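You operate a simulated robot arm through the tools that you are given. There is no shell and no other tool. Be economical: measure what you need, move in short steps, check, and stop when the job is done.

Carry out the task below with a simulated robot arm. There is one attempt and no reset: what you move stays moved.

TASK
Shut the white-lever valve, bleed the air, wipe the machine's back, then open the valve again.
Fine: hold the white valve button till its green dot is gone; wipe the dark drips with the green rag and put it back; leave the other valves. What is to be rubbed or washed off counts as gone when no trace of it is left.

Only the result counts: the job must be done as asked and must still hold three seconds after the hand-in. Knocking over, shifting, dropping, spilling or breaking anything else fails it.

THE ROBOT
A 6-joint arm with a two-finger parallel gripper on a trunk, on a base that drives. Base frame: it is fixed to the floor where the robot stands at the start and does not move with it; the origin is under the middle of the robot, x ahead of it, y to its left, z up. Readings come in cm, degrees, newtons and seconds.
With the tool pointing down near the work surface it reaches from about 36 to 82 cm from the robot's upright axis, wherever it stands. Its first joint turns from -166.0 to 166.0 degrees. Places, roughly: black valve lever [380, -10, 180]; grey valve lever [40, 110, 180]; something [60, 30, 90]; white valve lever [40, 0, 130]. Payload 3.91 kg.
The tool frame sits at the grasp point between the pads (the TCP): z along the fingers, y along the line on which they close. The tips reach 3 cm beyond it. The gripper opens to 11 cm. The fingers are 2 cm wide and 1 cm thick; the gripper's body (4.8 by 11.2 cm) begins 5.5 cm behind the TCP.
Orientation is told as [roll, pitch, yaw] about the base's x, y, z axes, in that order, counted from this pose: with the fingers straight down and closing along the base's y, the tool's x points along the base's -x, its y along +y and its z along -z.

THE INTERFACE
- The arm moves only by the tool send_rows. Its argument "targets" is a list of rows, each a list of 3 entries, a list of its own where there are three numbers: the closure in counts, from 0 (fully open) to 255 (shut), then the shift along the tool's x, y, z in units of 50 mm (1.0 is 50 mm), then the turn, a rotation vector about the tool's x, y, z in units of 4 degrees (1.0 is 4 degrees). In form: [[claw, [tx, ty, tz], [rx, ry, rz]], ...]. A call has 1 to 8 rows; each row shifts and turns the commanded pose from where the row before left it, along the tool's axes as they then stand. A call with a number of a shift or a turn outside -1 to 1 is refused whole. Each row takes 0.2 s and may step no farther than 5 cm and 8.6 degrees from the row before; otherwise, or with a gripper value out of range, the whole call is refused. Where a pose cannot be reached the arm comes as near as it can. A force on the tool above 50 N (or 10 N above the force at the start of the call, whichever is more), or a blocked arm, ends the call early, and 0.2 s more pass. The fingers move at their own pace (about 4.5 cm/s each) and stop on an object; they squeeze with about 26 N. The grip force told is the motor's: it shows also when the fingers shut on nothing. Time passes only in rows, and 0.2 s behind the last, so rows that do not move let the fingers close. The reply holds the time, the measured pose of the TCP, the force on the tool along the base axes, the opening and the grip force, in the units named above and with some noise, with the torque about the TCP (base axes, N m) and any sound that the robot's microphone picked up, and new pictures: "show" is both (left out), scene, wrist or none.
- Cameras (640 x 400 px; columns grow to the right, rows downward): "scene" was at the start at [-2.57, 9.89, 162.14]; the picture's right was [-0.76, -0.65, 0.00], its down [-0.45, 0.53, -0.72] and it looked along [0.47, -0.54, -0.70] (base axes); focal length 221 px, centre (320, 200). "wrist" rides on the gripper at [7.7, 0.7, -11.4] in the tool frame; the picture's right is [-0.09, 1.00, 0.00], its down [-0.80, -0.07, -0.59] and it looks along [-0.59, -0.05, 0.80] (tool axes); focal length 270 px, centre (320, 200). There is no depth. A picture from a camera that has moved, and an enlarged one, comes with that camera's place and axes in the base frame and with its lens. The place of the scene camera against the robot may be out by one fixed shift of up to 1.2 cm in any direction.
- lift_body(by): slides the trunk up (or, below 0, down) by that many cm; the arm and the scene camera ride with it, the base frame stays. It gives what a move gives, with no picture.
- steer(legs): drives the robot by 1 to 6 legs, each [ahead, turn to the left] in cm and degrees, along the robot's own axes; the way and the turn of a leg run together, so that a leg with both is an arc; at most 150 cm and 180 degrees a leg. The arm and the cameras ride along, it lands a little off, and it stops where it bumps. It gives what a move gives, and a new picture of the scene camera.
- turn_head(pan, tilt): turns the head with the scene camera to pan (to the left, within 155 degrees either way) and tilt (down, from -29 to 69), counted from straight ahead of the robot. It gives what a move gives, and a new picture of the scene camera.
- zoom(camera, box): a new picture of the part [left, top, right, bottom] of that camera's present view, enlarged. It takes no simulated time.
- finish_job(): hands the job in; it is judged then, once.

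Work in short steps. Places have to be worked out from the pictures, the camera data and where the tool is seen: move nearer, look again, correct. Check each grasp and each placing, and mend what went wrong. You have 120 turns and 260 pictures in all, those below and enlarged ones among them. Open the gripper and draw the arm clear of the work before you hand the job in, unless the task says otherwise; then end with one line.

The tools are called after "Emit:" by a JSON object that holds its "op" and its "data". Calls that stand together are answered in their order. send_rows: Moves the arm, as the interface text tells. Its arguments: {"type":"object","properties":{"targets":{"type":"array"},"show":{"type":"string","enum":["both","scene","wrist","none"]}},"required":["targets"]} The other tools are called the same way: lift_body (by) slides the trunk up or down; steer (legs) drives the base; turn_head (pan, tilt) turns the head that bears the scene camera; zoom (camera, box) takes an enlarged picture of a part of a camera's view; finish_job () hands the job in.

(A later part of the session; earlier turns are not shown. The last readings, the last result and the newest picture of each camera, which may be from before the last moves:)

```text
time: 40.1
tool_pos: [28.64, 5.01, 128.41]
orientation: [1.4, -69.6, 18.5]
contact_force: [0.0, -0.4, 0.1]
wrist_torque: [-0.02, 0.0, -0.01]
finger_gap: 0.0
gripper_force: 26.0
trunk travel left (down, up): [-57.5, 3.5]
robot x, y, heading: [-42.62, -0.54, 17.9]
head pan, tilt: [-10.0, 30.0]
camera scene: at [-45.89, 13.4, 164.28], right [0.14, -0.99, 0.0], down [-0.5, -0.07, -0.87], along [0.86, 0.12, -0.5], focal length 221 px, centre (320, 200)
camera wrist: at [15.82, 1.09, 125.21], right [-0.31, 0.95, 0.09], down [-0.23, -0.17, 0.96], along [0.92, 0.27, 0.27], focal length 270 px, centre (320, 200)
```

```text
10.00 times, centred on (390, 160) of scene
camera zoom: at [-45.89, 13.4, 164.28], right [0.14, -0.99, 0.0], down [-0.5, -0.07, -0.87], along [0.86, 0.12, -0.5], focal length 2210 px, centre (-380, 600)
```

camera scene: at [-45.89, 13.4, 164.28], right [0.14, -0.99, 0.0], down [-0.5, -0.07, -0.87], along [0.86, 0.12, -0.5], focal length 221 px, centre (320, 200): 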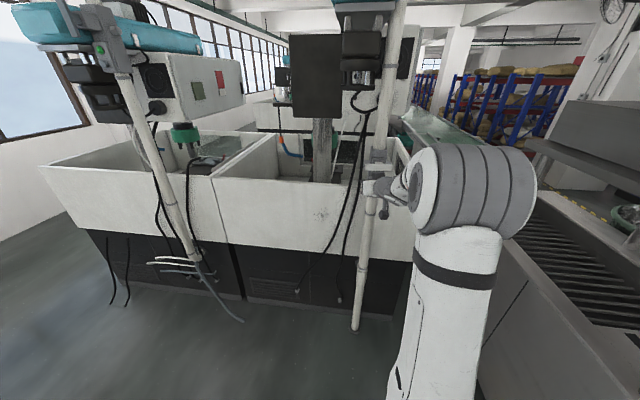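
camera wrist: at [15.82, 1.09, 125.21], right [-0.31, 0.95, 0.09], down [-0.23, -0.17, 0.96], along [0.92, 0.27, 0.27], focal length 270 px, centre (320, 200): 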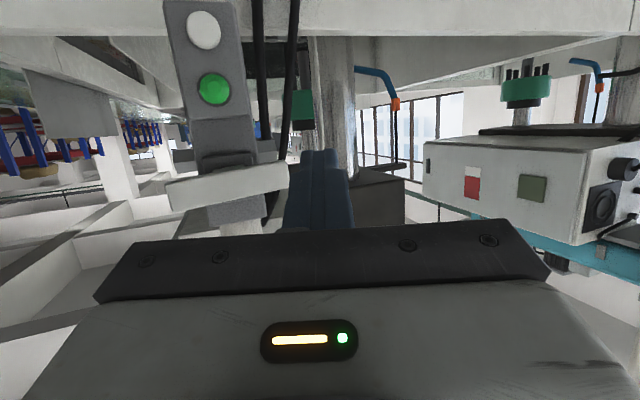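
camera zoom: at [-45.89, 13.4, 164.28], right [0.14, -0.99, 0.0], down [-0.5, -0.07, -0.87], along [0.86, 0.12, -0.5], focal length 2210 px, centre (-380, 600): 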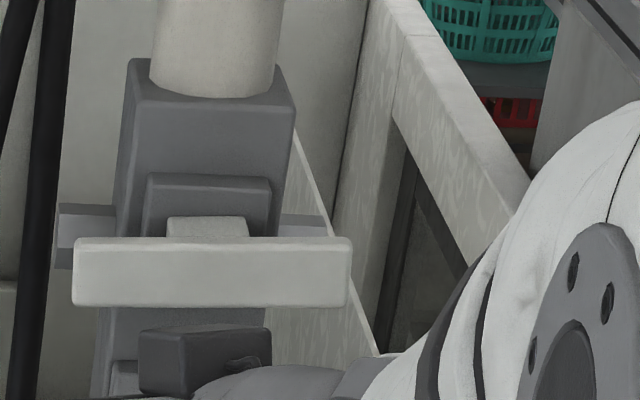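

The lever is about 1–2° short of square. I slide the finger under its left end and nudge upward to make sure it is at its stop.

Emit:
{"op": "send_rows", "data": {"targets": [[255, [-0.0875, -0.25, 0.52], [0, 0, 0]], [255, [-0.0875, -0.25, 0.52], [0, 0, 0]], [255, [-0.0875, -0.25, 0.52], [0, 0, 0]], [255, [-0.0875, -0.25, 0.52], [0, 0, 0]], [255, [0, 0, 0], [0, 0, 0]]], "show": "wrist"}}

```text
time: 41.4
tool_pos: [39.93, 3.97, 126.18]
orientation: [1.4, -69.5, 18.5]
contact_force: [-0.3, -0.3, -0.1]
wrist_torque: [-0.02, 0.0, -0.03]
finger_gap: 0.0
gripper_force: 25.9
trunk travel left (down, up): [-57.5, 3.5]
robot x, y, heading: [-42.63, -0.24, 17.9]
head pan, tilt: [-10.0, 30.0]
camera wrist: at [27.25, 0.01, 123.03], right [-0.31, 0.95, 0.09], down [-0.24, -0.17, 0.96], along [0.92, 0.27, 0.27], focal length 270 px, centre (320, 200)
```

wrist: 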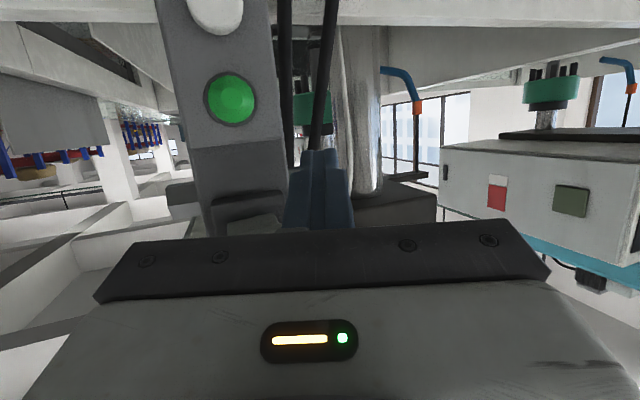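

Now raise in small steps, watching force.

Emit:
{"op": "send_rows", "data": {"targets": [[255, [-0.11, 0, -0.04], [0, 0, 0]], [255, [-0.11, 0, -0.04], [0, 0, 0]], [255, [-0.07, 0, -0.025], [0, 0, 0]]], "show": "none"}}

```text
time: 42.1
tool_pos: [40.14, 3.9, 127.56]
orientation: [1.3, -69.7, 18.5]
contact_force: [0.1, -0.2, -0.1]
wrist_torque: [0.01, -0.03, 0.04]
finger_gap: 0.01
gripper_force: 25.8
trunk travel left (down, up): [-57.5, 3.5]
robot x, y, heading: [-42.75, -0.69, 18.1]
head pan, tilt: [-10.0, 30.0]
```

Emit:
{"op": "send_rows", "data": {"targets": [[255, [-0.07, 0, -0.025], [0, 0, 0]], [255, [-0.07, 0, -0.025], [0, 0, 0]]], "show": "none"}}

```text
time: 42.8
tool_pos: [40.13, 4.06, 128.03]
orientation: [1.5, -69.2, 18.2]
contact_force: [-13.5, -0.4, -18.6]
wrist_torque: [0.05, 0.16, 0.35]
finger_gap: 0.0
gripper_force: 25.7
trunk travel left (down, up): [-57.5, 3.5]
robot x, y, heading: [-42.64, -0.81, 17.6]
head pan, tilt: [-10.0, 30.0]
```

Contact at z≈128. One more small nudge to see whether it is a hard stop.

Emit:
{"op": "send_rows", "data": {"targets": [[255, [-0.07, 0, -0.025], [0, 0, 0]], [255, [0, 0, 0], [0, 0, 0]]], "show": "none"}}

Emit:
{"op": "zoom", "data": {"camera": "scene", "box": [360, 140, 420, 180]}}

```text
time: 43.4
tool_pos: [40.12, 4.03, 128.11]
orientation: [1.9, -69.0, 18.1]
contact_force: [-23.7, 2.3, -40.3]
wrist_torque: [0.21, 0.38, 0.5]
finger_gap: 0.0
gripper_force: 25.5
trunk travel left (down, up): [-57.5, 3.5]
robot x, y, heading: [-42.51, -0.58, 17.9]
head pan, tilt: [-10.0, 30.0]
```

```text
10.00 times, centred on (390, 160) of scene
camera zoom: at [-45.74, 13.44, 164.24], right [0.14, -0.99, 0.0], down [-0.5, -0.07, -0.87], along [0.86, 0.12, -0.5], focal length 2210 px, centre (-380, 600)
```

zoom: 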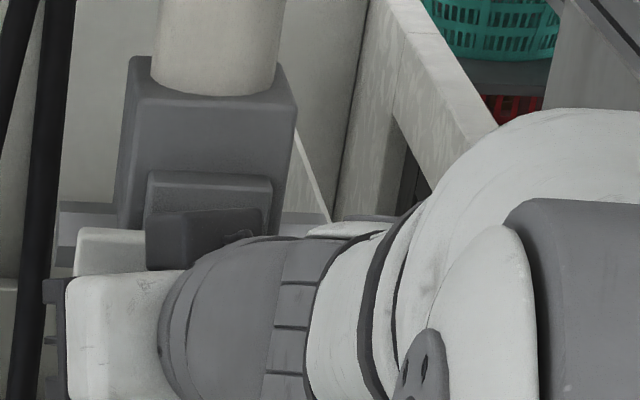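

Hard stop reached: the valve is shut. Now I back off and bring the closed fingertips in front of the white button (~[43.5,0.4,116.8]).

Emit:
{"op": "send_rows", "data": {"targets": [[255, [0.28, 0, 0.1], [0, 0, 0]], [255, [0.2, 0.19, -0.53], [0, 0, 0]], [255, [0.2, 0.19, -0.53], [0, 0, 0]], [255, [0.6, -0.35, 0.24], [0, 0, 0]], [255, [0.6, -0.35, 0.24], [0, 0, 0]], [255, [0.43, -0.27, 0.2], [0, 0, 0]], [255, [0, 0, 0], [0, 0, 0]]]}}

Emit:
{"op": "zoom", "data": {"camera": "scene", "box": [330, 130, 420, 220]}}

```text
time: 45.0
tool_pos: [36.58, -0.51, 118.33]
orientation: [1.5, -69.6, 18.4]
contact_force: [0.1, 0.3, -0.7]
wrist_torque: [0.02, 0.03, -0.02]
finger_gap: 0.0
gripper_force: 26.0
trunk travel left (down, up): [-57.5, 3.5]
robot x, y, heading: [-43.1, -0.57, 17.9]
head pan, tilt: [-10.0, 30.0]
camera scene: at [-45.88, 13.36, 164.28], right [0.14, -0.99, 0.0], down [-0.5, -0.07, -0.87], along [0.86, 0.12, -0.5], focal length 221 px, centre (320, 200)
camera wrist: at [23.68, -4.5, 115.21], right [-0.31, 0.95, 0.09], down [-0.24, -0.17, 0.96], along [0.92, 0.27, 0.28], focal length 270 px, centre (320, 200)
```

scene: 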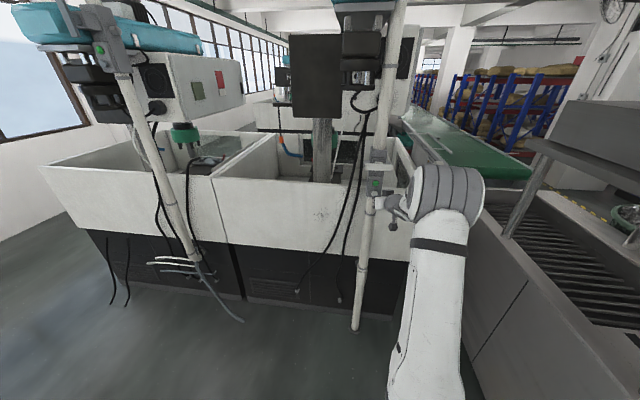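
wrist: 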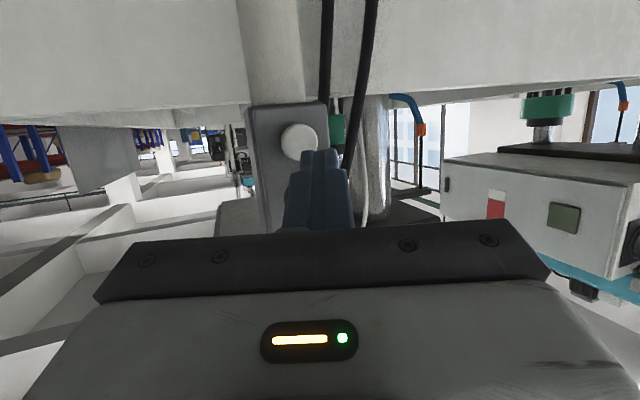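

```text
4.44 times, centred on (375, 175) of scene
camera zoom: at [-45.88, 13.36, 164.28], right [0.14, -0.99, 0.0], down [-0.5, -0.07, -0.87], along [0.86, 0.12, -0.5], focal length 982 px, centre (76, 311)
```

zoom: 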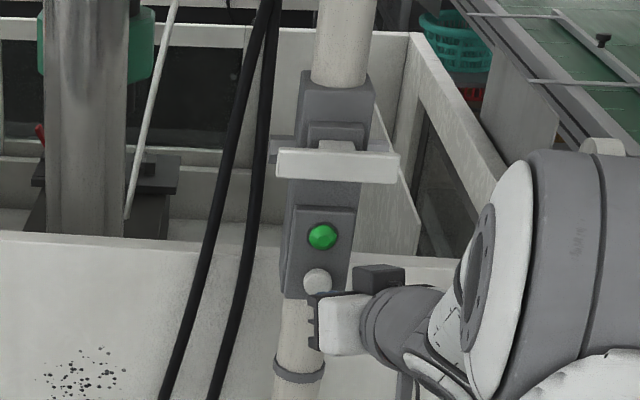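

The tips are in line with the button (about [43.5,0.1,116.5]). I advance along +x, gently at the end.

Emit:
{"op": "send_rows", "data": {"targets": [[255, [-0.058, -0.11, 0.33], [0, 0, 0]], [255, [-0.058, -0.11, 0.33], [0, 0, 0]], [255, [-0.0325, -0.031, 0.0894], [0, 0, 0]], [255, [-0.0325, -0.031, 0.0894], [0, 0, 0]], [255, [0, 0, 0], [0, 0, 0]]], "show": "wrist"}}

Emit:
{"op": "zoom", "data": {"camera": "scene", "box": [330, 130, 420, 220]}}

```text
time: 46.1
tool_pos: [40.75, -0.53, 117.73]
orientation: [1.4, -69.6, 18.5]
contact_force: [-1.3, -0.6, 0.7]
wrist_torque: [-0.01, -0.04, -0.03]
finger_gap: 0.0
gripper_force: 26.3
trunk travel left (down, up): [-57.5, 3.5]
robot x, y, heading: [-42.77, -0.54, 18.1]
head pan, tilt: [-10.0, 30.0]
camera wrist: at [27.84, -4.39, 114.61], right [-0.31, 0.95, 0.09], down [-0.23, -0.17, 0.96], along [0.92, 0.27, 0.27], focal length 270 px, centre (320, 200)
```

wrist: 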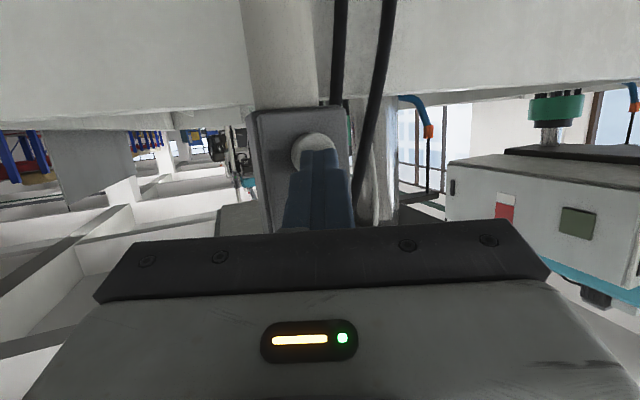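

```text
4.44 times, centred on (375, 175) of scene
camera zoom: at [-45.86, 13.37, 164.28], right [0.14, -0.99, 0.0], down [-0.5, -0.07, -0.87], along [0.86, 0.12, -0.5], focal length 982 px, centre (76, 311)
```

zoom: 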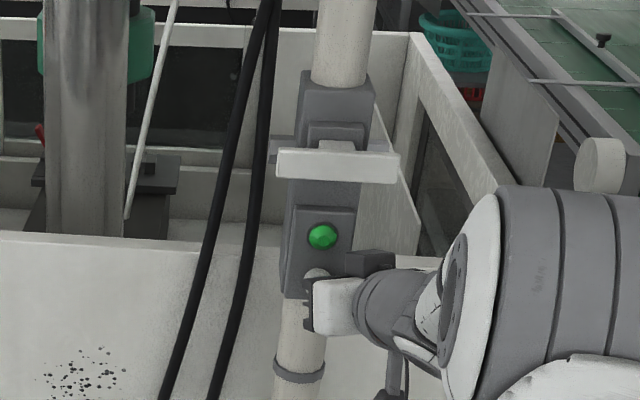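

No contact yet; I continue pressing in 4 mm steps.

Emit:
{"op": "send_rows", "data": {"targets": [[255, [-0.02, -0.09, 0.07], [0, 0, 0]], [255, [-0.02, -0.025, 0.07], [0, 0, 0]], [255, [-0.02, -0.025, 0.07], [0, 0, 0]]], "show": "none"}}

Emit:
{"op": "zoom", "data": {"camera": "scene", "box": [330, 130, 420, 220]}}

```text
time: 47.0
tool_pos: [41.55, -0.79, 117.75]
orientation: [1.3, -69.5, 18.5]
contact_force: [-21.1, 0.5, -3.4]
wrist_torque: [-0.05, 0.18, 0.1]
finger_gap: 0.02
gripper_force: 26.0
trunk travel left (down, up): [-57.5, 3.5]
robot x, y, heading: [-42.65, -0.61, 18.1]
head pan, tilt: [-10.0, 30.0]
heard: click
```

```text
4.44 times, centred on (375, 175) of scene
camera zoom: at [-46.22, 13.36, 164.27], right [0.14, -0.99, 0.0], down [-0.49, -0.07, -0.87], along [0.86, 0.12, -0.5], focal length 982 px, centre (76, 311)
```

zoom: 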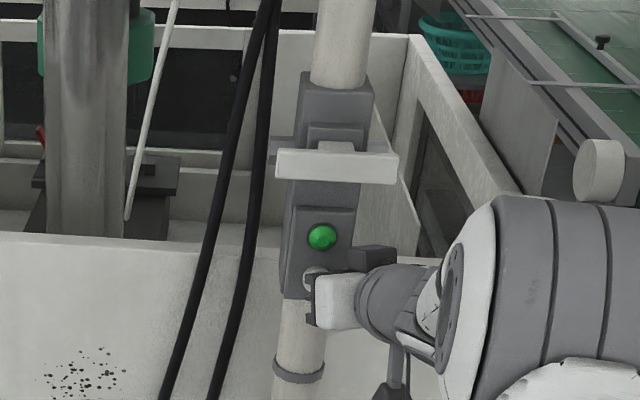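

A click: the button is pressed with 21 N. I hold still and watch the green dot.

Emit:
{"op": "send_rows", "data": {"targets": [[255, [-0.01, -0.01, 0.03], [0, 0, 0]], [255, [0, 0, 0], [0, 0, 0]], [255, [0, 0, 0], [0, 0, 0]], [255, [0, 0, 0], [0, 0, 0]], [255, [0, 0, 0], [0, 0, 0]], [255, [0, 0, 0], [0, 0, 0]], [255, [0, 0, 0], [0, 0, 0]], [255, [0, 0, 0], [0, 0, 0]]], "show": "none"}}

Emit:
{"op": "zoom", "data": {"camera": "scene", "box": [330, 130, 420, 220]}}

```text
time: 48.8
tool_pos: [41.65, -0.92, 118.09]
orientation: [1.4, -69.8, 18.5]
contact_force: [-21.6, -5.1, 3.6]
wrist_torque: [-0.02, 0.02, 0.02]
finger_gap: 0.02
gripper_force: 26.0
trunk travel left (down, up): [-57.5, 3.5]
robot x, y, heading: [-43.0, -0.42, 18.2]
head pan, tilt: [-10.0, 30.0]
```

```text
4.44 times, centred on (375, 175) of scene
camera zoom: at [-46.32, 13.26, 164.28], right [0.14, -0.99, 0.0], down [-0.49, -0.07, -0.87], along [0.86, 0.12, -0.5], focal length 982 px, centre (76, 311)
```

zoom: 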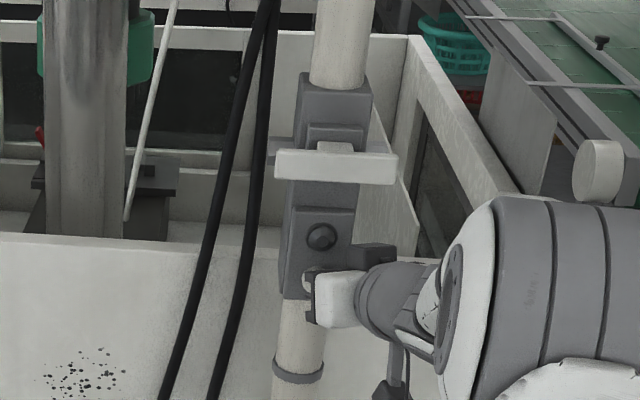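

The green dot is out. I release the button, draw back, and check that it stays out.

Emit:
{"op": "send_rows", "data": {"targets": [[255, [0, 0, 0], [0, 0, 0]], [255, [0, 0, 0], [0, 0, 0]], [255, [0.17, 0.16, -0.48], [0, 0, 0]], [255, [0.17, 0.16, -0.48], [0, 0, 0]], [255, [0.17, 0.16, -0.48], [0, 0, 0]], [255, [0.17, 0.16, -0.48], [0, 0, 0]], [255, [0, 0, -0.9], [0, 0, 0]], [255, [0, 0, -0.9], [0, 0, 0]]], "show": "wrist"}}

Emit:
{"op": "turn_head", "data": {"pan": -75, "tilt": 45}}

```text
time: 50.5
tool_pos: [23.11, -3.96, 121.59]
orientation: [1.5, -69.7, 18.4]
contact_force: [-0.5, 0.0, 0.0]
wrist_torque: [0.0, -0.01, 0.0]
finger_gap: 0.0
gripper_force: 25.8
trunk travel left (down, up): [-57.5, 3.5]
robot x, y, heading: [-42.61, -0.57, 18.0]
head pan, tilt: [-10.0, 30.0]
camera wrist: at [10.39, -7.96, 118.38], right [-0.31, 0.95, 0.09], down [-0.24, -0.17, 0.96], along [0.92, 0.27, 0.28], focal length 270 px, centre (320, 200)
```

wrist: 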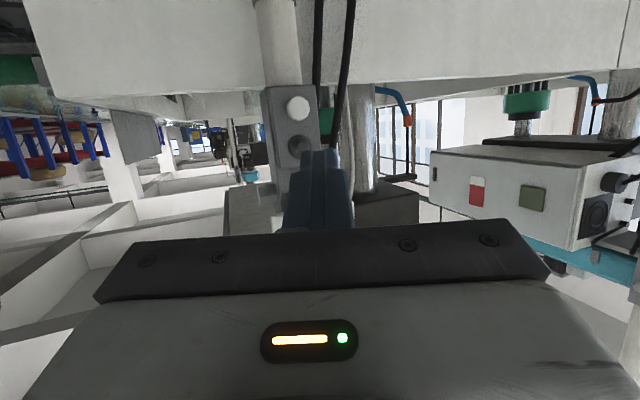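

```text
time: 51.9
tool_pos: [23.32, -4.0, 121.46]
orientation: [1.5, -69.7, 18.4]
contact_force: [0.0, -0.6, 1.2]
wrist_torque: [0.04, 0.01, 0.0]
finger_gap: 0.0
gripper_force: 25.8
trunk travel left (down, up): [-57.5, 3.5]
robot x, y, heading: [-42.85, -0.42, 17.9]
head pan, tilt: [-75.0, 45.0]
camera scene: at [-50.38, 5.3, 162.02], right [-0.84, -0.54, 0.0], down [-0.39, 0.59, -0.71], along [0.39, -0.59, -0.71], focal length 221 px, centre (320, 200)
```

scene: 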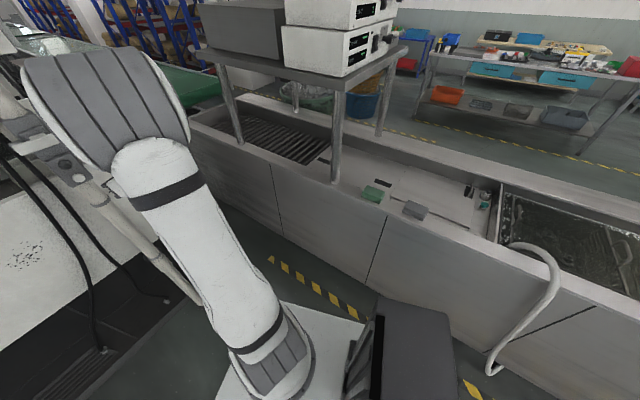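

The dot stays out. Rag at about [-29,-75,88]. I draw the arm in and point the tool down in preparation to swing the base toward the bench.

Emit:
{"op": "send_rows", "data": {"targets": [[0, [0, 0, -0.8], [0, 1, 0]], [0, [0, 0, -0.8], [0, 1, 0]], [0, [0, 0, -0.6], [0, 1, 0]], [0, [0, 0, 0], [0, 1, 0]], [0, [0, 0, 0], [0, 1, 0]], [0, [0, 0, 0], [0, 1, 0]], [0, [0, 0, 0], [0, 1, 0]], [0, [0, 0, 0], [0, 1, 0]]], "show": "none"}}

Emit:
{"op": "send_rows", "data": {"targets": [[0, [0, 0, 0], [0, 1, 0]], [0, [0, 0, 0], [0, 1, 0]], [0, [0, 0, 0], [0, 1, 0]], [0, [0, 0, 0], [0, 1, 0]], [0, [0, 0, 0], [0, 1, 0]], [0, [0, 0, 0], [0, 1, 0]], [0, [0, 0, 0], [0, 1, 0]], [0, [0, 0, 0], [0, 1, 0]]], "show": "none"}}

Emit:
{"op": "send_rows", "data": {"targets": [[0, [0, 0, 0], [-0.35, 1, 0]], [0, [0, 0, 0], [0, 0.43, 0]]], "show": "none"}}

```text
time: 53.7
tool_pos: [14.0, -7.59, 125.54]
orientation: [0.5, -37.6, 19.5]
contact_force: [-0.4, -0.2, -0.2]
wrist_torque: [-0.01, 0.02, -0.02]
finger_gap: 11.0
gripper_force: 0.0
trunk travel left (down, up): [-57.5, 3.5]
robot x, y, heading: [-42.55, -0.35, 17.8]
head pan, tilt: [-75.0, 45.0]
```

```text
time: 55.5
tool_pos: [13.85, -7.56, 125.41]
orientation: [0.5, -5.5, 19.7]
contact_force: [-0.6, -0.2, -0.3]
wrist_torque: [0.01, 0.01, 0.0]
finger_gap: 10.96
gripper_force: 0.0
trunk travel left (down, up): [-57.5, 3.5]
robot x, y, heading: [-42.73, -0.36, 18.0]
head pan, tilt: [-75.0, 45.0]
```

```text
time: 56.1
tool_pos: [13.89, -7.55, 125.55]
orientation: [1.9, 0.1, 19.9]
contact_force: [0.3, -0.4, 0.0]
wrist_torque: [0.03, -0.02, -0.01]
finger_gap: 11.01
gripper_force: 0.1
trunk travel left (down, up): [-57.5, 3.5]
robot x, y, heading: [-42.55, -0.44, 17.9]
head pan, tilt: [-75.0, 45.0]
```

Now turn the base right by ~72° so the arm points at the rag.

Emit:
{"op": "send_rows", "data": {"targets": [[0, [0, 0, 0], [0.47, 0, 0]]], "show": "none"}}

Emit:
{"op": "steer", "data": {"legs": [[0, -72]]}}

Emit:
{"op": "turn_head", "data": {"pan": -15, "tilt": 45}}

```text
time: 56.5
tool_pos: [13.99, -7.45, 125.59]
orientation: [0.0, 0.1, 19.9]
contact_force: [0.1, -1.0, 0.2]
wrist_torque: [-0.01, 0.0, 0.02]
finger_gap: 11.0
gripper_force: 0.0
trunk travel left (down, up): [-57.5, 3.5]
robot x, y, heading: [-42.67, -0.62, 17.9]
head pan, tilt: [-75.0, 45.0]
```

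```text
time: 60.0
tool_pos: [-29.88, -56.25, 125.52]
orientation: [0.1, 0.2, -50.3]
contact_force: [0.6, 0.2, -0.4]
wrist_torque: [0.02, 0.0, -0.01]
finger_gap: 10.98
gripper_force: 0.1
trunk travel left (down, up): [-57.5, 3.5]
robot x, y, heading: [-40.58, 0.96, -52.2]
head pan, tilt: [-75.0, 45.0]
camera scene: at [-38.64, 10.3, 162.02], right [-0.8, 0.6, 0.0], down [0.43, 0.57, -0.71], along [-0.43, -0.56, -0.71], focal length 221 px, centre (320, 200)
```

scene: 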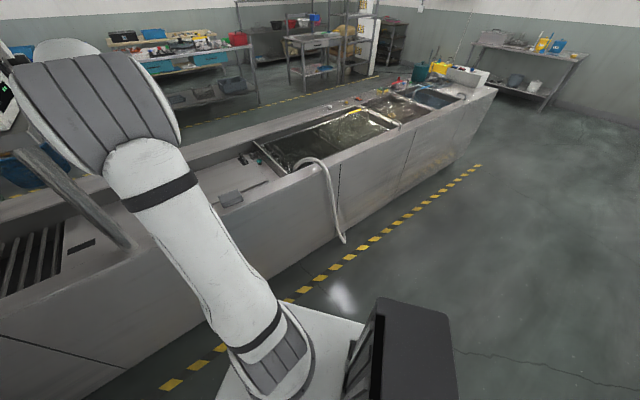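

```text
time: 61.3
tool_pos: [-29.95, -56.35, 125.61]
orientation: [-0.1, 0.1, -50.3]
contact_force: [0.3, 0.4, -0.6]
wrist_torque: [0.02, 0.01, -0.02]
finger_gap: 10.99
gripper_force: 0.1
trunk travel left (down, up): [-57.5, 3.5]
robot x, y, heading: [-40.98, 0.73, -51.9]
head pan, tilt: [-15.0, 45.0]
camera scene: at [-30.63, 9.4, 162.02], right [-0.92, -0.39, 0.0], down [-0.28, 0.65, -0.71], along [0.28, -0.65, -0.71], focal length 221 px, centre (320, 200)
```

scene: 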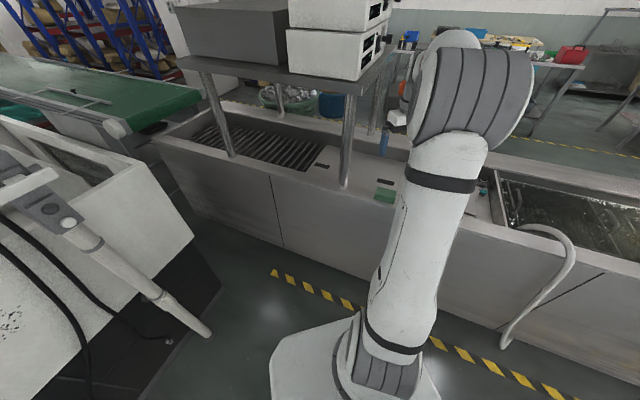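

The rag is at about [-29,-73.5,88]. I turn the tool to yaw 0 (closing along y), lowering some, and view with the wrist camera.

Emit:
{"op": "send_rows", "data": {"targets": [[0, [0, 0, 0], [0, 0, -1]], [0, [0, 0, 0], [0, 0, -1]], [0, [0, 0, 0], [0, 0, -1]], [0, [0, 0, 0], [0, 0, -1]], [0, [0, 0, 0], [0, 0, -1]], [0, [0, 0, 0], [0, 0, -1]], [0, [0, 0, 0], [0, 0, -1]], [0, [0, 0, 0], [0, 0, -1]]], "show": "none"}}

Emit:
{"op": "send_rows", "data": {"targets": [[0, [0, 0, 0], [0, 0, -1]], [0, [0, 0, 0], [0, 0, -1]], [0, [0, 0, 0], [0, 0, -1]], [0, [0, 0, 0], [0, 0, -1]], [0, [0, 0, 0], [0, 0, -0.57]], [0, [0, -0.8, 0.6], [0, 0, 0]], [0, [0, -0.8, 0.6], [0, 0, 0]], [0, [0, -0.8, 0.6], [0, 0, 0]]]}}

```text
time: 63.1
tool_pos: [-29.75, -56.27, 125.55]
orientation: [0.1, 0.2, -18.2]
contact_force: [0.9, 0.5, -0.4]
wrist_torque: [0.0, 0.03, -0.04]
finger_gap: 11.0
gripper_force: 0.1
trunk travel left (down, up): [-57.5, 3.5]
robot x, y, heading: [-40.66, 0.88, -52.1]
head pan, tilt: [-15.0, 45.0]
```

```text
time: 64.9
tool_pos: [-30.11, -68.01, 116.72]
orientation: [0.2, 0.0, 0.1]
contact_force: [-0.5, 0.3, 0.1]
wrist_torque: [0.03, -0.02, 0.0]
finger_gap: 10.99
gripper_force: 0.1
trunk travel left (down, up): [-57.5, 3.5]
robot x, y, heading: [-40.58, 0.84, -51.9]
head pan, tilt: [-15.0, 45.0]
camera scene: at [-30.58, 9.22, 162.03], right [-0.92, -0.39, 0.0], down [-0.28, 0.65, -0.71], along [0.28, -0.65, -0.71], focal length 221 px, centre (320, 200)
camera wrist: at [-37.7, -67.47, 128.15], right [0.09, 1.0, 0.0], down [0.8, -0.07, 0.59], along [0.59, -0.05, -0.81], focal length 270 px, centre (320, 200)
```

scene: 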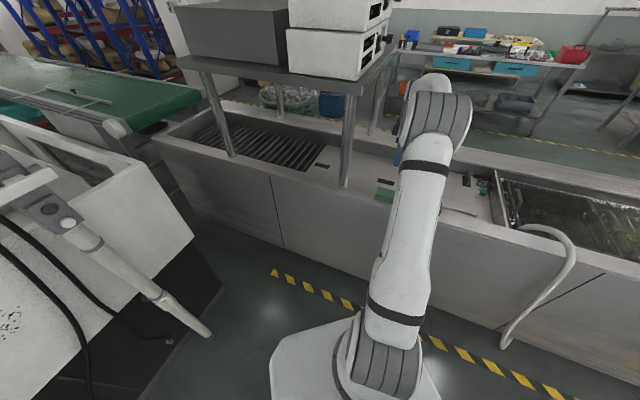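
wrist: 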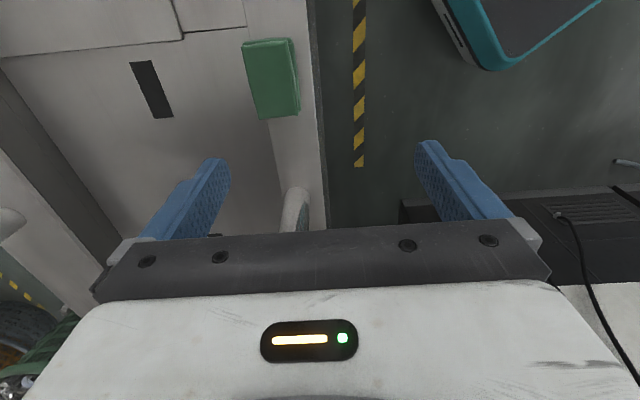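

The rag is aligned with the axes: x -34.4…-24.8, y≈-77.8…-71.8. I need its thickness, so I zoom in the scene view.

Emit:
{"op": "zoom", "data": {"camera": "scene", "box": [350, 160, 420, 220]}}

Emit:
{"op": "zoom", "data": {"camera": "wrist", "box": [210, 10, 340, 140]}}

```text
6.67 times, centred on (385, 190) of scene
camera zoom: at [-30.58, 9.22, 162.03], right [-0.92, -0.39, 0.0], down [-0.28, 0.65, -0.71], along [0.28, -0.65, -0.71], focal length 1473 px, centre (-113, 267)
```

zoom: 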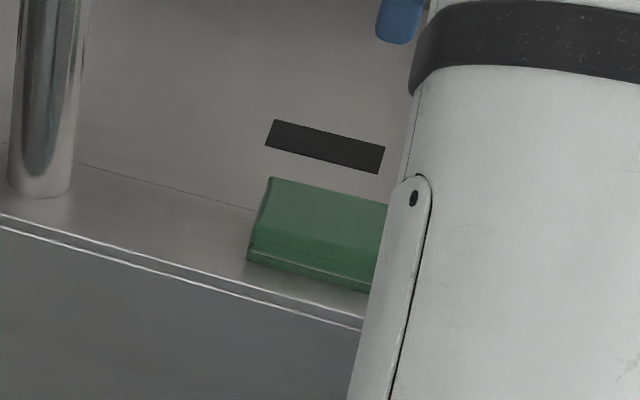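

```text
3.08 times, centred on (275, 75) of wrist
camera zoom: at [-37.7, -67.47, 128.15], right [0.09, 1.0, 0.0], down [0.8, -0.07, 0.59], along [0.59, -0.05, -0.81], focal length 832 px, centre (458, 585)
```

zoom: 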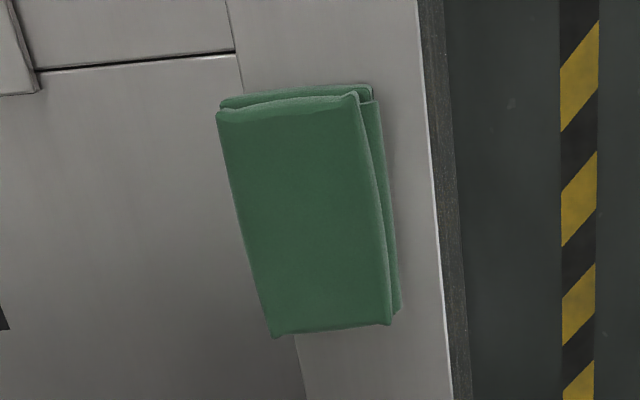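

Rag ≈10×6×2.5 cm, top z≈88.5. I move over it at z≈96 and check again.

Emit:
{"op": "send_rows", "data": {"targets": [[0, [-0.1, -0.7, 0.6], [0, 0, 0]], [0, [0, -0.66, 0.9], [0, 0, 0]], [0, [0, 0, 0.9], [0, 0, 0]], [0, [0, 0, 0.9], [0, 0, 0]], [0, [0, 0, 0.8], [0, 0, 0]], [0, [0, 0, 0], [0, 0, 0]]]}}

```text
refused: row 2 steps farther than a row can; nothing moved
```

Emit:
{"op": "send_rows", "data": {"targets": [[0, [-0.1, -0.7, 0.6], [0, 0, 0]], [0, [0, -0.66, 0.7], [0, 0, 0]], [0, [0, 0, 0.9], [0, 0, 0]], [0, [0, 0, 0.9], [0, 0, 0]], [0, [0, 0, 0.9], [0, 0, 0]], [0, [0, 0, 0], [0, 0, 0]]]}}

```text
time: 66.3
tool_pos: [-29.55, -74.9, 96.65]
orientation: [0.0, 0.1, 0.1]
contact_force: [-0.5, -0.5, 0.1]
wrist_torque: [0.0, -0.02, 0.02]
finger_gap: 11.0
gripper_force: 0.1
trunk travel left (down, up): [-57.5, 3.5]
robot x, y, heading: [-40.65, 1.07, -52.2]
head pan, tilt: [-15.0, 45.0]
camera scene: at [-30.61, 9.42, 162.02], right [-0.92, -0.39, 0.0], down [-0.28, 0.65, -0.71], along [0.28, -0.65, -0.71], focal length 221 px, centre (320, 200)
camera wrist: at [-37.14, -74.31, 108.09], right [0.09, 1.0, 0.0], down [0.8, -0.07, 0.59], along [0.59, -0.05, -0.8], focal length 270 px, centre (320, 200)
```

scene: 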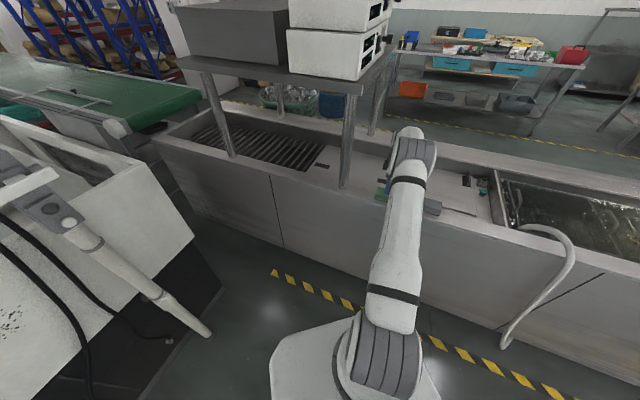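
wrist: 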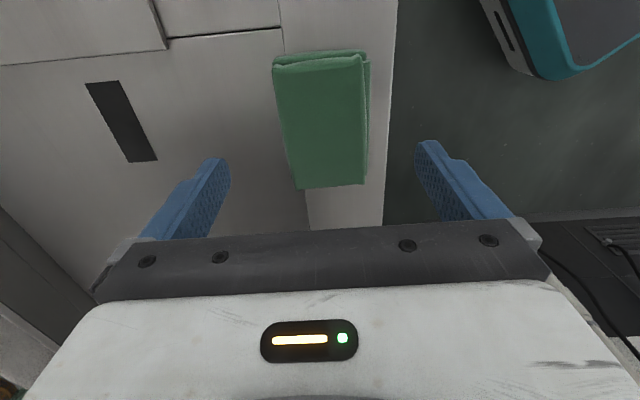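

Rag centre ≈[-28.9,-74.6]. I descend so the tips reach z≈87 and close on it.

Emit:
{"op": "send_rows", "data": {"targets": [[0, [-0.12, 0.04, 0.6], [0, 0, 0]], [0, [0, 0, 0.5], [0, 0, 0]], [0, [0, 0, 0.26], [0, 0, 0]], [0, [0, 0, 0], [0, 0, 0]]], "show": "wrist"}}

```text
time: 67.3
tool_pos: [-28.82, -74.85, 89.68]
orientation: [0.1, 0.0, 0.0]
contact_force: [1.2, 0.2, -1.1]
wrist_torque: [-0.01, -0.02, 0.03]
finger_gap: 11.0
gripper_force: 0.1
trunk travel left (down, up): [-57.5, 3.5]
robot x, y, heading: [-40.71, 1.12, -51.9]
head pan, tilt: [-15.0, 45.0]
camera wrist: at [-36.45, -74.21, 101.23], right [0.09, 1.0, 0.0], down [0.8, -0.07, 0.59], along [0.59, -0.05, -0.8], focal length 270 px, centre (320, 200)
```

wrist: 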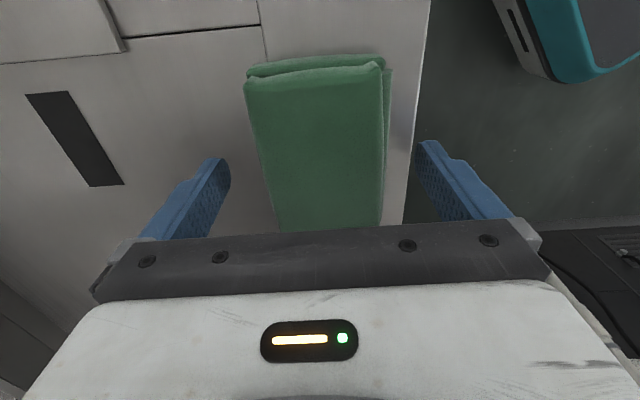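

Fingers straddle the rag. I close.

Emit:
{"op": "send_rows", "data": {"targets": [[255, [0, 0, 0], [0, 0, 0]], [255, [0, 0, 0], [0, 0, 0]], [255, [0, 0, 0], [0, 0, 0]], [255, [0, 0, 0], [0, 0, 0]], [255, [0, 0, 0], [0, 0, 0]], [255, [0, 0, 0], [0, 0, 0]]], "show": "wrist"}}

```text
time: 68.7
tool_pos: [-28.89, -74.92, 89.6]
orientation: [0.1, 0.1, 0.0]
contact_force: [-0.5, 0.0, -0.4]
wrist_torque: [0.01, 0.03, 0.0]
finger_gap: 6.45
gripper_force: 26.4
trunk travel left (down, up): [-57.5, 3.5]
robot x, y, heading: [-40.75, 0.65, -52.0]
head pan, tilt: [-15.0, 45.0]
camera wrist: at [-36.45, -74.21, 101.25], right [0.09, 1.0, 0.0], down [0.8, -0.07, 0.59], along [0.59, -0.05, -0.8], focal length 270 px, centre (320, 200)
```

wrist: 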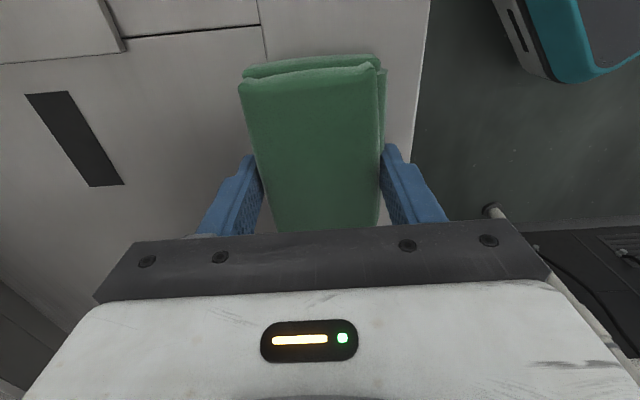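

Gripped at 6.45 cm. I lift it straight up.

Emit:
{"op": "send_rows", "data": {"targets": [[255, [0, 0, -0.4], [0, 0, 0]], [255, [0, 0, -0.9], [0, 0, 0]], [255, [0, 0, -0.9], [0, 0, 0]], [255, [0, 0, -0.9], [0, 0, 0]], [255, [0, 0.8, -0.5], [0, 0, 0]], [255, [0, 0.8, -0.5], [0, 0, 0]], [255, [0, 0.8, -0.5], [0, 0, 0]]], "show": "wrist"}}

```text
time: 70.3
tool_pos: [-28.83, -62.54, 112.37]
orientation: [-0.1, -0.1, 0.0]
contact_force: [-0.2, -0.1, 0.2]
wrist_torque: [0.01, -0.04, -0.03]
finger_gap: 6.41
gripper_force: 26.3
trunk travel left (down, up): [-57.5, 3.5]
robot x, y, heading: [-40.47, 0.91, -52.0]
head pan, tilt: [-15.0, 45.0]
camera wrist: at [-36.37, -61.89, 123.86], right [0.09, 1.0, 0.0], down [0.8, -0.07, 0.59], along [0.59, -0.05, -0.8], focal length 270 px, centre (320, 200)
```

wrist: 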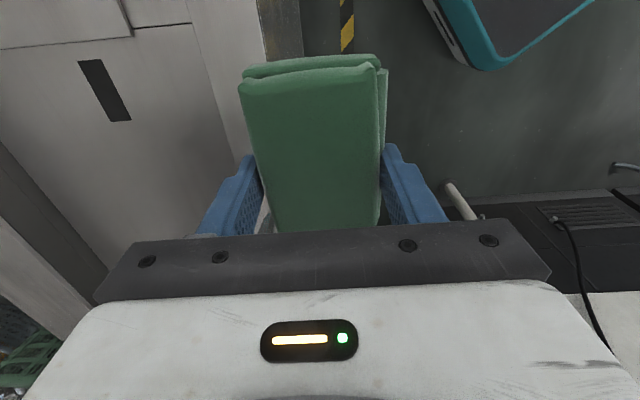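

Rag held firmly. The drips lie at about [59.8,27.2,92] (y 21–34, z 87–97). I pull the arm in and drive to roughly [-15,53], heading 0, so that the drips lie to the robot's right-front.

Emit:
{"op": "send_rows", "data": {"targets": [[255, [0.13, 0.7, 0], [0, 0, 0]], [255, [0.13, 0.7, 0], [0, 0, 0]], [255, [0.13, 0.7, 0], [0, 0, 0]], [255, [0.13, 0.7, 0], [0, 0, 0]]], "show": "none"}}

Emit:
{"op": "steer", "data": {"legs": [[0, 116]]}}

```text
time: 71.3
tool_pos: [-31.42, -48.9, 112.67]
orientation: [0.1, 0.1, -0.1]
contact_force: [0.2, 0.0, -0.9]
wrist_torque: [-0.01, 0.04, -0.03]
finger_gap: 6.44
gripper_force: 26.1
trunk travel left (down, up): [-57.5, 3.5]
robot x, y, heading: [-40.87, 0.97, -51.9]
head pan, tilt: [-15.0, 45.0]
```

```text
time: 76.4
tool_pos: [1.31, 30.02, 112.73]
orientation: [0.1, 0.0, 114.3]
contact_force: [0.0, -0.8, -0.5]
wrist_torque: [0.01, 0.0, 0.03]
finger_gap: 6.42
gripper_force: 26.1
trunk travel left (down, up): [-57.5, 3.5]
robot x, y, heading: [-37.38, -0.81, 62.1]
head pan, tilt: [-15.0, 45.0]
camera scene: at [-48.8, 6.28, 162.02], right [0.73, -0.68, 0.0], down [-0.48, -0.52, -0.71], along [0.48, 0.52, -0.71], focal length 221 px, centre (320, 200)
```

scene: 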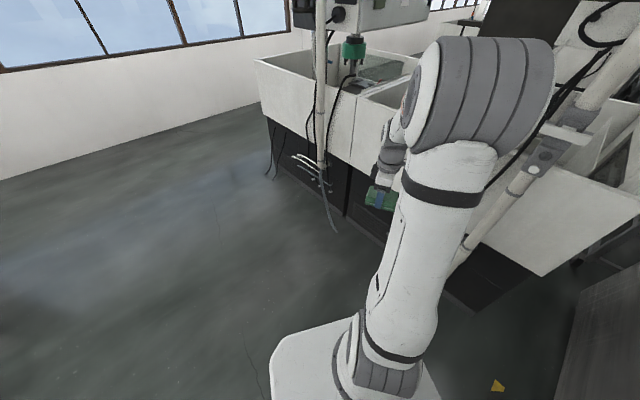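

Clear floor ahead. I drive on 57 cm and turn back right to heading ≈0.

Emit:
{"op": "steer", "data": {"legs": [[57, 0], [0, -62]]}}

Emit:
{"op": "turn_head", "data": {"pan": -25, "tilt": 40}}

```text
time: 82.3
tool_pos: [35.14, 31.09, 112.64]
orientation: [0.0, 0.0, 53.4]
contact_force: [-0.1, 0.2, 0.4]
wrist_torque: [0.01, 0.0, -0.01]
finger_gap: 6.44
gripper_force: 25.7
trunk travel left (down, up): [-57.5, 3.5]
robot x, y, heading: [-10.78, 51.28, 2.0]
head pan, tilt: [-15.0, 45.0]
camera scene: at [-11.12, 65.22, 162.02], right [-0.22, -0.97, 0.0], down [-0.69, 0.16, -0.71], along [0.69, -0.16, -0.71], focal length 221 px, centre (320, 200)
```

scene: 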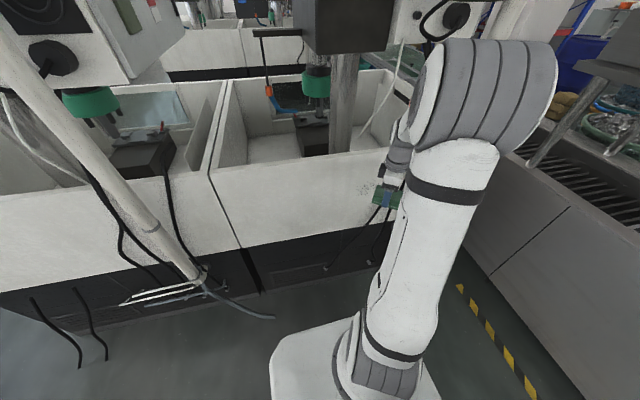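

```text
time: 83.1
tool_pos: [35.1, 31.21, 112.68]
orientation: [0.1, 0.0, 53.5]
contact_force: [-0.8, -0.3, -1.3]
wrist_torque: [-0.03, 0.01, -0.01]
finger_gap: 6.44
gripper_force: 26.1
trunk travel left (down, up): [-57.5, 3.5]
robot x, y, heading: [-10.37, 51.39, 2.0]
head pan, tilt: [-25.0, 40.0]
camera scene: at [-11.16, 63.88, 162.74], right [-0.39, -0.92, 0.0], down [-0.59, 0.25, -0.77], along [0.71, -0.3, -0.64], focal length 221 px, centre (320, 200)
```

scene: 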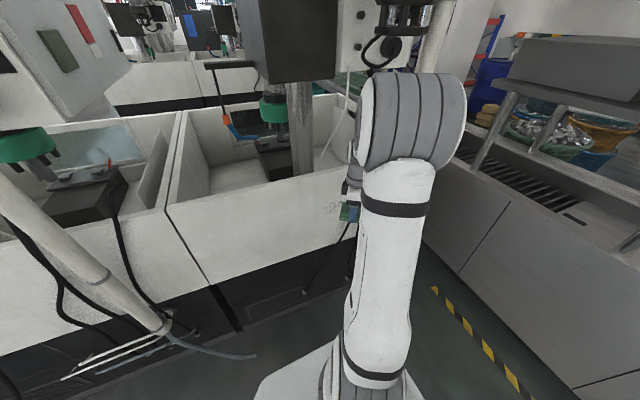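

I back up 12 cm for wrist room, then square the tool's yaw to 0.

Emit:
{"op": "steer", "data": {"legs": [[-12, -2]]}}

Emit:
{"op": "send_rows", "data": {"targets": [[255, [0, 0, 0], [0, 0, 1]], [255, [0, 0, 0], [0, 0, 1]], [255, [0, 0, 0], [0, 0, 1]], [255, [0, 0, 0], [0, 0, 1]], [255, [0, 0, 0], [0, 0, 1]], [255, [0, 0, 0], [0, 0, 1]], [255, [0, 0, 0], [0, 0, 1]], [255, [0, 0, 0], [0, 0, 1]]], "show": "none"}}

Emit:
{"op": "send_rows", "data": {"targets": [[255, [0, 0, 0], [0, 0, 1]], [255, [0, 0, 0], [0, 0, 1]], [255, [0, 0, 0], [0, 0, 1]], [255, [0, 0, 0], [0, 0, 1]], [255, [0, 0, 0], [0, 0, 1]]], "show": "none"}}

```text
time: 84.3
tool_pos: [22.28, 29.41, 112.82]
orientation: [0.0, 0.0, 51.7]
contact_force: [-0.7, 0.3, 0.0]
wrist_torque: [0.02, -0.05, 0.02]
finger_gap: 6.46
gripper_force: 26.1
trunk travel left (down, up): [-57.5, 3.5]
robot x, y, heading: [-22.36, 51.42, 0.5]
head pan, tilt: [-25.0, 40.0]
camera scene: at [-23.01, 63.39, 162.75], right [-0.42, -0.91, 0.0], down [-0.58, 0.27, -0.77], along [0.7, -0.32, -0.64], focal length 221 px, centre (320, 200)
```

scene: 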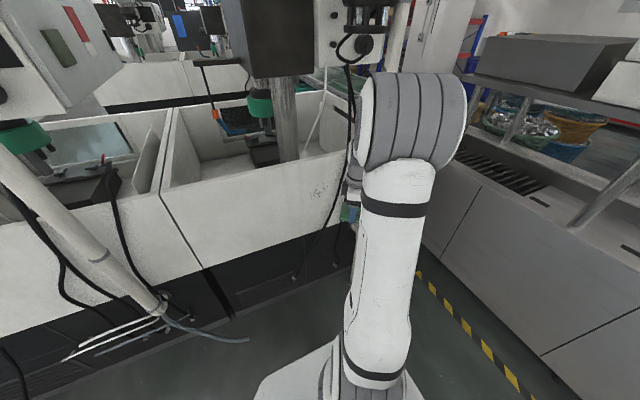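

```text
time: 86.1
tool_pos: [22.54, 29.53, 112.59]
orientation: [0.0, 0.1, 19.6]
contact_force: [-0.6, -0.5, -0.9]
wrist_torque: [-0.01, 0.0, -0.04]
finger_gap: 6.43
gripper_force: 25.7
trunk travel left (down, up): [-57.5, 3.5]
robot x, y, heading: [-23.15, 51.11, 0.3]
head pan, tilt: [-25.0, 40.0]
```

```text
time: 87.3
tool_pos: [22.34, 29.51, 112.66]
orientation: [-0.1, 0.1, -0.5]
contact_force: [0.2, -0.1, -1.0]
wrist_torque: [0.03, -0.04, 0.02]
finger_gap: 6.45
gripper_force: 26.1
trunk travel left (down, up): [-57.5, 3.5]
robot x, y, heading: [-22.9, 51.49, 0.1]
head pan, tilt: [-25.0, 40.0]
```

Yaw is 0. I move forward to about x=46, y=27.5, then begin pitching the tool up.

Emit:
{"op": "send_rows", "data": {"targets": [[255, [-0.8, -0.07, 0], [0, 0, 0]], [255, [-0.8, -0.07, 0], [0, 0, 0]], [255, [-0.8, -0.07, 0], [0, 0, 0]], [255, [-0.8, -0.07, 0], [0, 0, 0]], [255, [-0.8, -0.07, 0], [0, 0, 0]], [255, [-0.8, -0.07, 0], [0, 0, 0]], [255, [0, 0, 0], [0, 0, 0]]], "show": "scene"}}

Emit:
{"op": "send_rows", "data": {"targets": [[255, [0, 0, 0], [0, -1, 0]], [255, [0, 0, 0], [0, -1, 0]], [255, [0, 0, 0], [0, -1, 0]], [255, [0, 0, 0], [0, -1, 0]], [255, [0, 0, 0], [0, -1, 0]], [255, [0, 0, 0], [0, -1, 0]], [255, [0, 0, 0], [0, -1, 0]], [255, [0, 0, 0], [0, -1, 0]]], "show": "none"}}

Emit:
{"op": "send_rows", "data": {"targets": [[255, [0, 0, 0], [0, -1, 0]], [255, [0, 0, 0], [0, -1, 0]], [255, [0, 0, 0], [0, -1, 0]], [255, [0, 0, 0], [0, -1, 0]], [255, [0, 0, 0], [0, -1, 0]], [255, [0, 0, 0], [0, -1, 0]], [255, [0, 0, 0], [0, -1, 0]], [255, [0, 0, 0], [0, -1, 0]]], "show": "none"}}

Emit:
{"op": "send_rows", "data": {"targets": [[255, [0, 0, 0], [0, -1, 0]], [255, [0, 0, 0], [0, -1, 0]], [255, [0, 0, 0], [0, -1, 0]], [255, [0, 0, 0], [0, -1, 0]], [255, [0, 0, 0], [0, -1, 0]], [255, [0, 0, 0], [0, -1, 0]], [255, [0, 0, 0], [0, -0.5, 0]]]}}

```text
time: 88.9
tool_pos: [46.07, 27.36, 112.62]
orientation: [0.1, 0.1, -0.4]
contact_force: [0.5, 0.1, -0.2]
wrist_torque: [0.0, -0.06, 0.03]
finger_gap: 6.42
gripper_force: 26.4
trunk travel left (down, up): [-57.5, 3.5]
robot x, y, heading: [-22.56, 51.03, 0.1]
head pan, tilt: [-25.0, 40.0]
camera scene: at [-22.84, 63.41, 162.75], right [-0.42, -0.91, 0.0], down [-0.58, 0.27, -0.77], along [0.7, -0.32, -0.64], focal length 221 px, centre (320, 200)
```

scene: 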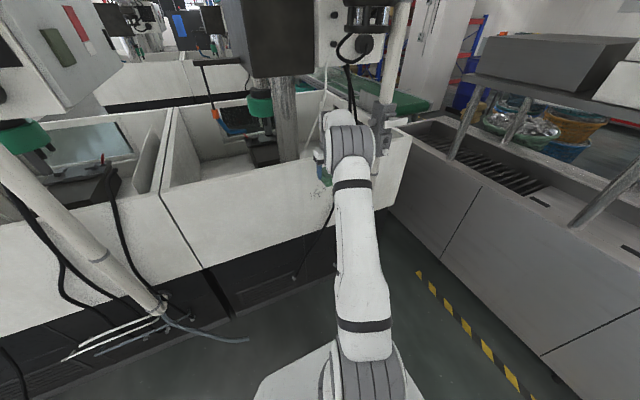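

```text
time: 90.7
tool_pos: [46.29, 27.25, 112.62]
orientation: [-0.1, -31.9, -0.4]
contact_force: [0.7, -0.3, -0.1]
wrist_torque: [-0.02, -0.01, 0.0]
finger_gap: 6.45
gripper_force: 26.4
trunk travel left (down, up): [-57.5, 3.5]
robot x, y, heading: [-22.56, 50.99, 0.0]
head pan, tilt: [-25.0, 40.0]
```

```text
time: 92.5
tool_pos: [46.44, 27.09, 112.47]
orientation: [0.0, -64.0, -0.3]
contact_force: [-0.1, 0.1, -0.9]
wrist_torque: [0.01, 0.0, -0.01]
finger_gap: 6.44
gripper_force: 25.8
trunk travel left (down, up): [-57.5, 3.5]
robot x, y, heading: [-22.35, 50.92, 0.0]
head pan, tilt: [-25.0, 40.0]
```

```text
time: 94.1
tool_pos: [46.49, 27.2, 112.64]
orientation: [-1.4, -89.9, 1.0]
contact_force: [0.4, 0.1, -1.4]
wrist_torque: [-0.02, 0.01, -0.01]
finger_gap: 6.43
gripper_force: 26.6
trunk travel left (down, up): [-57.5, 3.5]
robot x, y, heading: [-22.75, 51.28, 0.3]
head pan, tilt: [-25.0, 40.0]
camera scene: at [-22.75, 63.39, 162.75], right [-0.42, -0.91, 0.0], down [-0.58, 0.27, -0.77], along [0.7, -0.32, -0.64], focal length 221 px, centre (320, 200)
camera wrist: at [35.05, 27.85, 104.95], right [0.01, 1.0, 0.09], down [-0.59, -0.07, 0.8], along [0.8, -0.06, 0.59], focal length 270 px, centre (320, 200)
```

scene: 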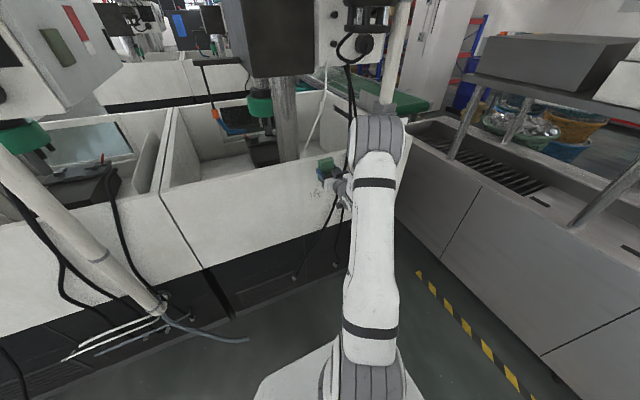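
wrist: 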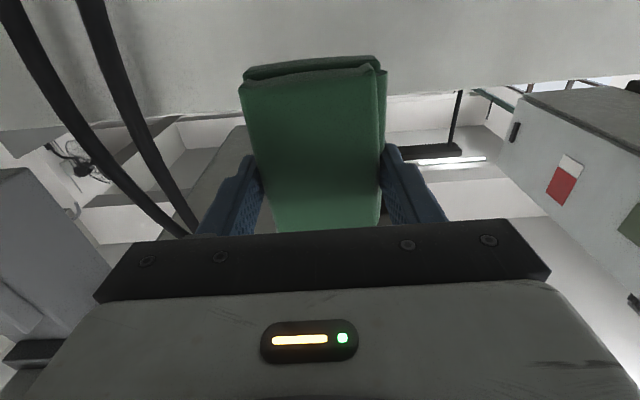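

Pitch -90 is reached with good tracking. I lower the trunk by 20.5 cm to bring the rag to the drips' height.

Emit:
{"op": "lift_body", "data": {"by": -20.5}}

Emit:
{"op": "send_rows", "data": {"targets": [[255, [0, 0, 0.6], [0, 0, 0]], [255, [0, 0, 0.6], [0, 0, 0]], [255, [0, 0, 0], [0, 0, 0]]]}}

Emit:
{"op": "zoom", "data": {"camera": "scene", "box": [270, 110, 410, 230]}}

```text
time: 96.3
tool_pos: [46.27, 27.25, 92.1]
orientation: [2.5, -89.9, -3.0]
contact_force: [0.3, 0.2, -0.8]
wrist_torque: [0.02, 0.01, -0.02]
finger_gap: 6.43
gripper_force: 25.8
trunk travel left (down, up): [-37.0, 24.0]
robot x, y, heading: [-22.5, 50.93, 0.3]
head pan, tilt: [-25.0, 40.0]
```

```text
time: 97.1
tool_pos: [52.59, 27.12, 92.1]
orientation: [9.9, -89.8, -10.4]
contact_force: [-1.1, -0.1, -0.7]
wrist_torque: [0.02, -0.01, -0.01]
finger_gap: 6.43
gripper_force: 25.5
trunk travel left (down, up): [-37.0, 24.0]
robot x, y, heading: [-22.6, 51.35, 0.1]
head pan, tilt: [-25.0, 40.0]
camera scene: at [-22.75, 63.4, 142.25], right [-0.42, -0.91, 0.0], down [-0.58, 0.27, -0.77], along [0.7, -0.32, -0.64], focal length 221 px, centre (320, 200)
camera wrist: at [41.17, 27.78, 84.51], right [0.01, 1.0, 0.09], down [-0.59, -0.07, 0.8], along [0.81, -0.06, 0.59], focal length 270 px, centre (320, 200)
```

scene: 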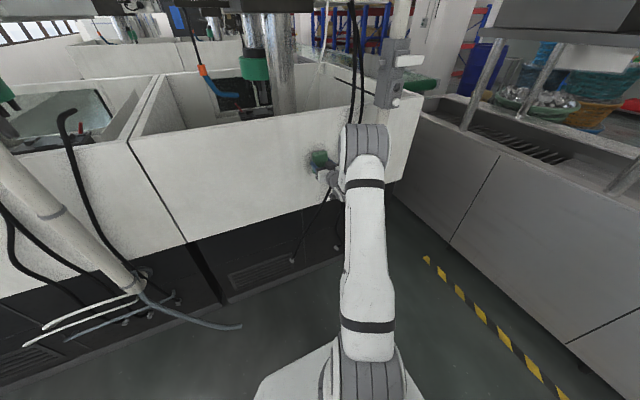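
wrist: 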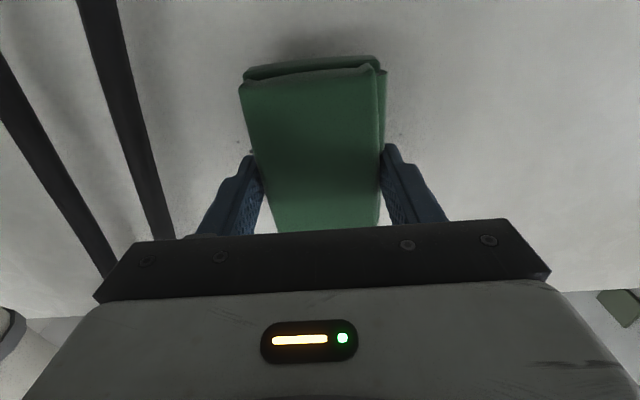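

```text
3.33 times, centred on (340, 170) of scene
camera zoom: at [-22.75, 63.4, 142.25], right [-0.42, -0.91, 0.0], down [-0.58, 0.27, -0.77], along [0.7, -0.32, -0.64], focal length 736 px, centre (253, 300)
```

zoom: 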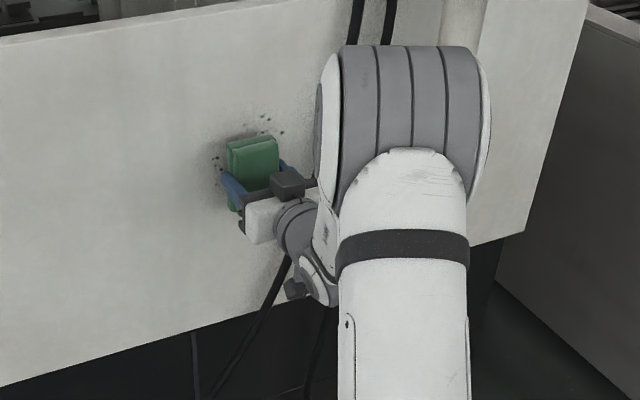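

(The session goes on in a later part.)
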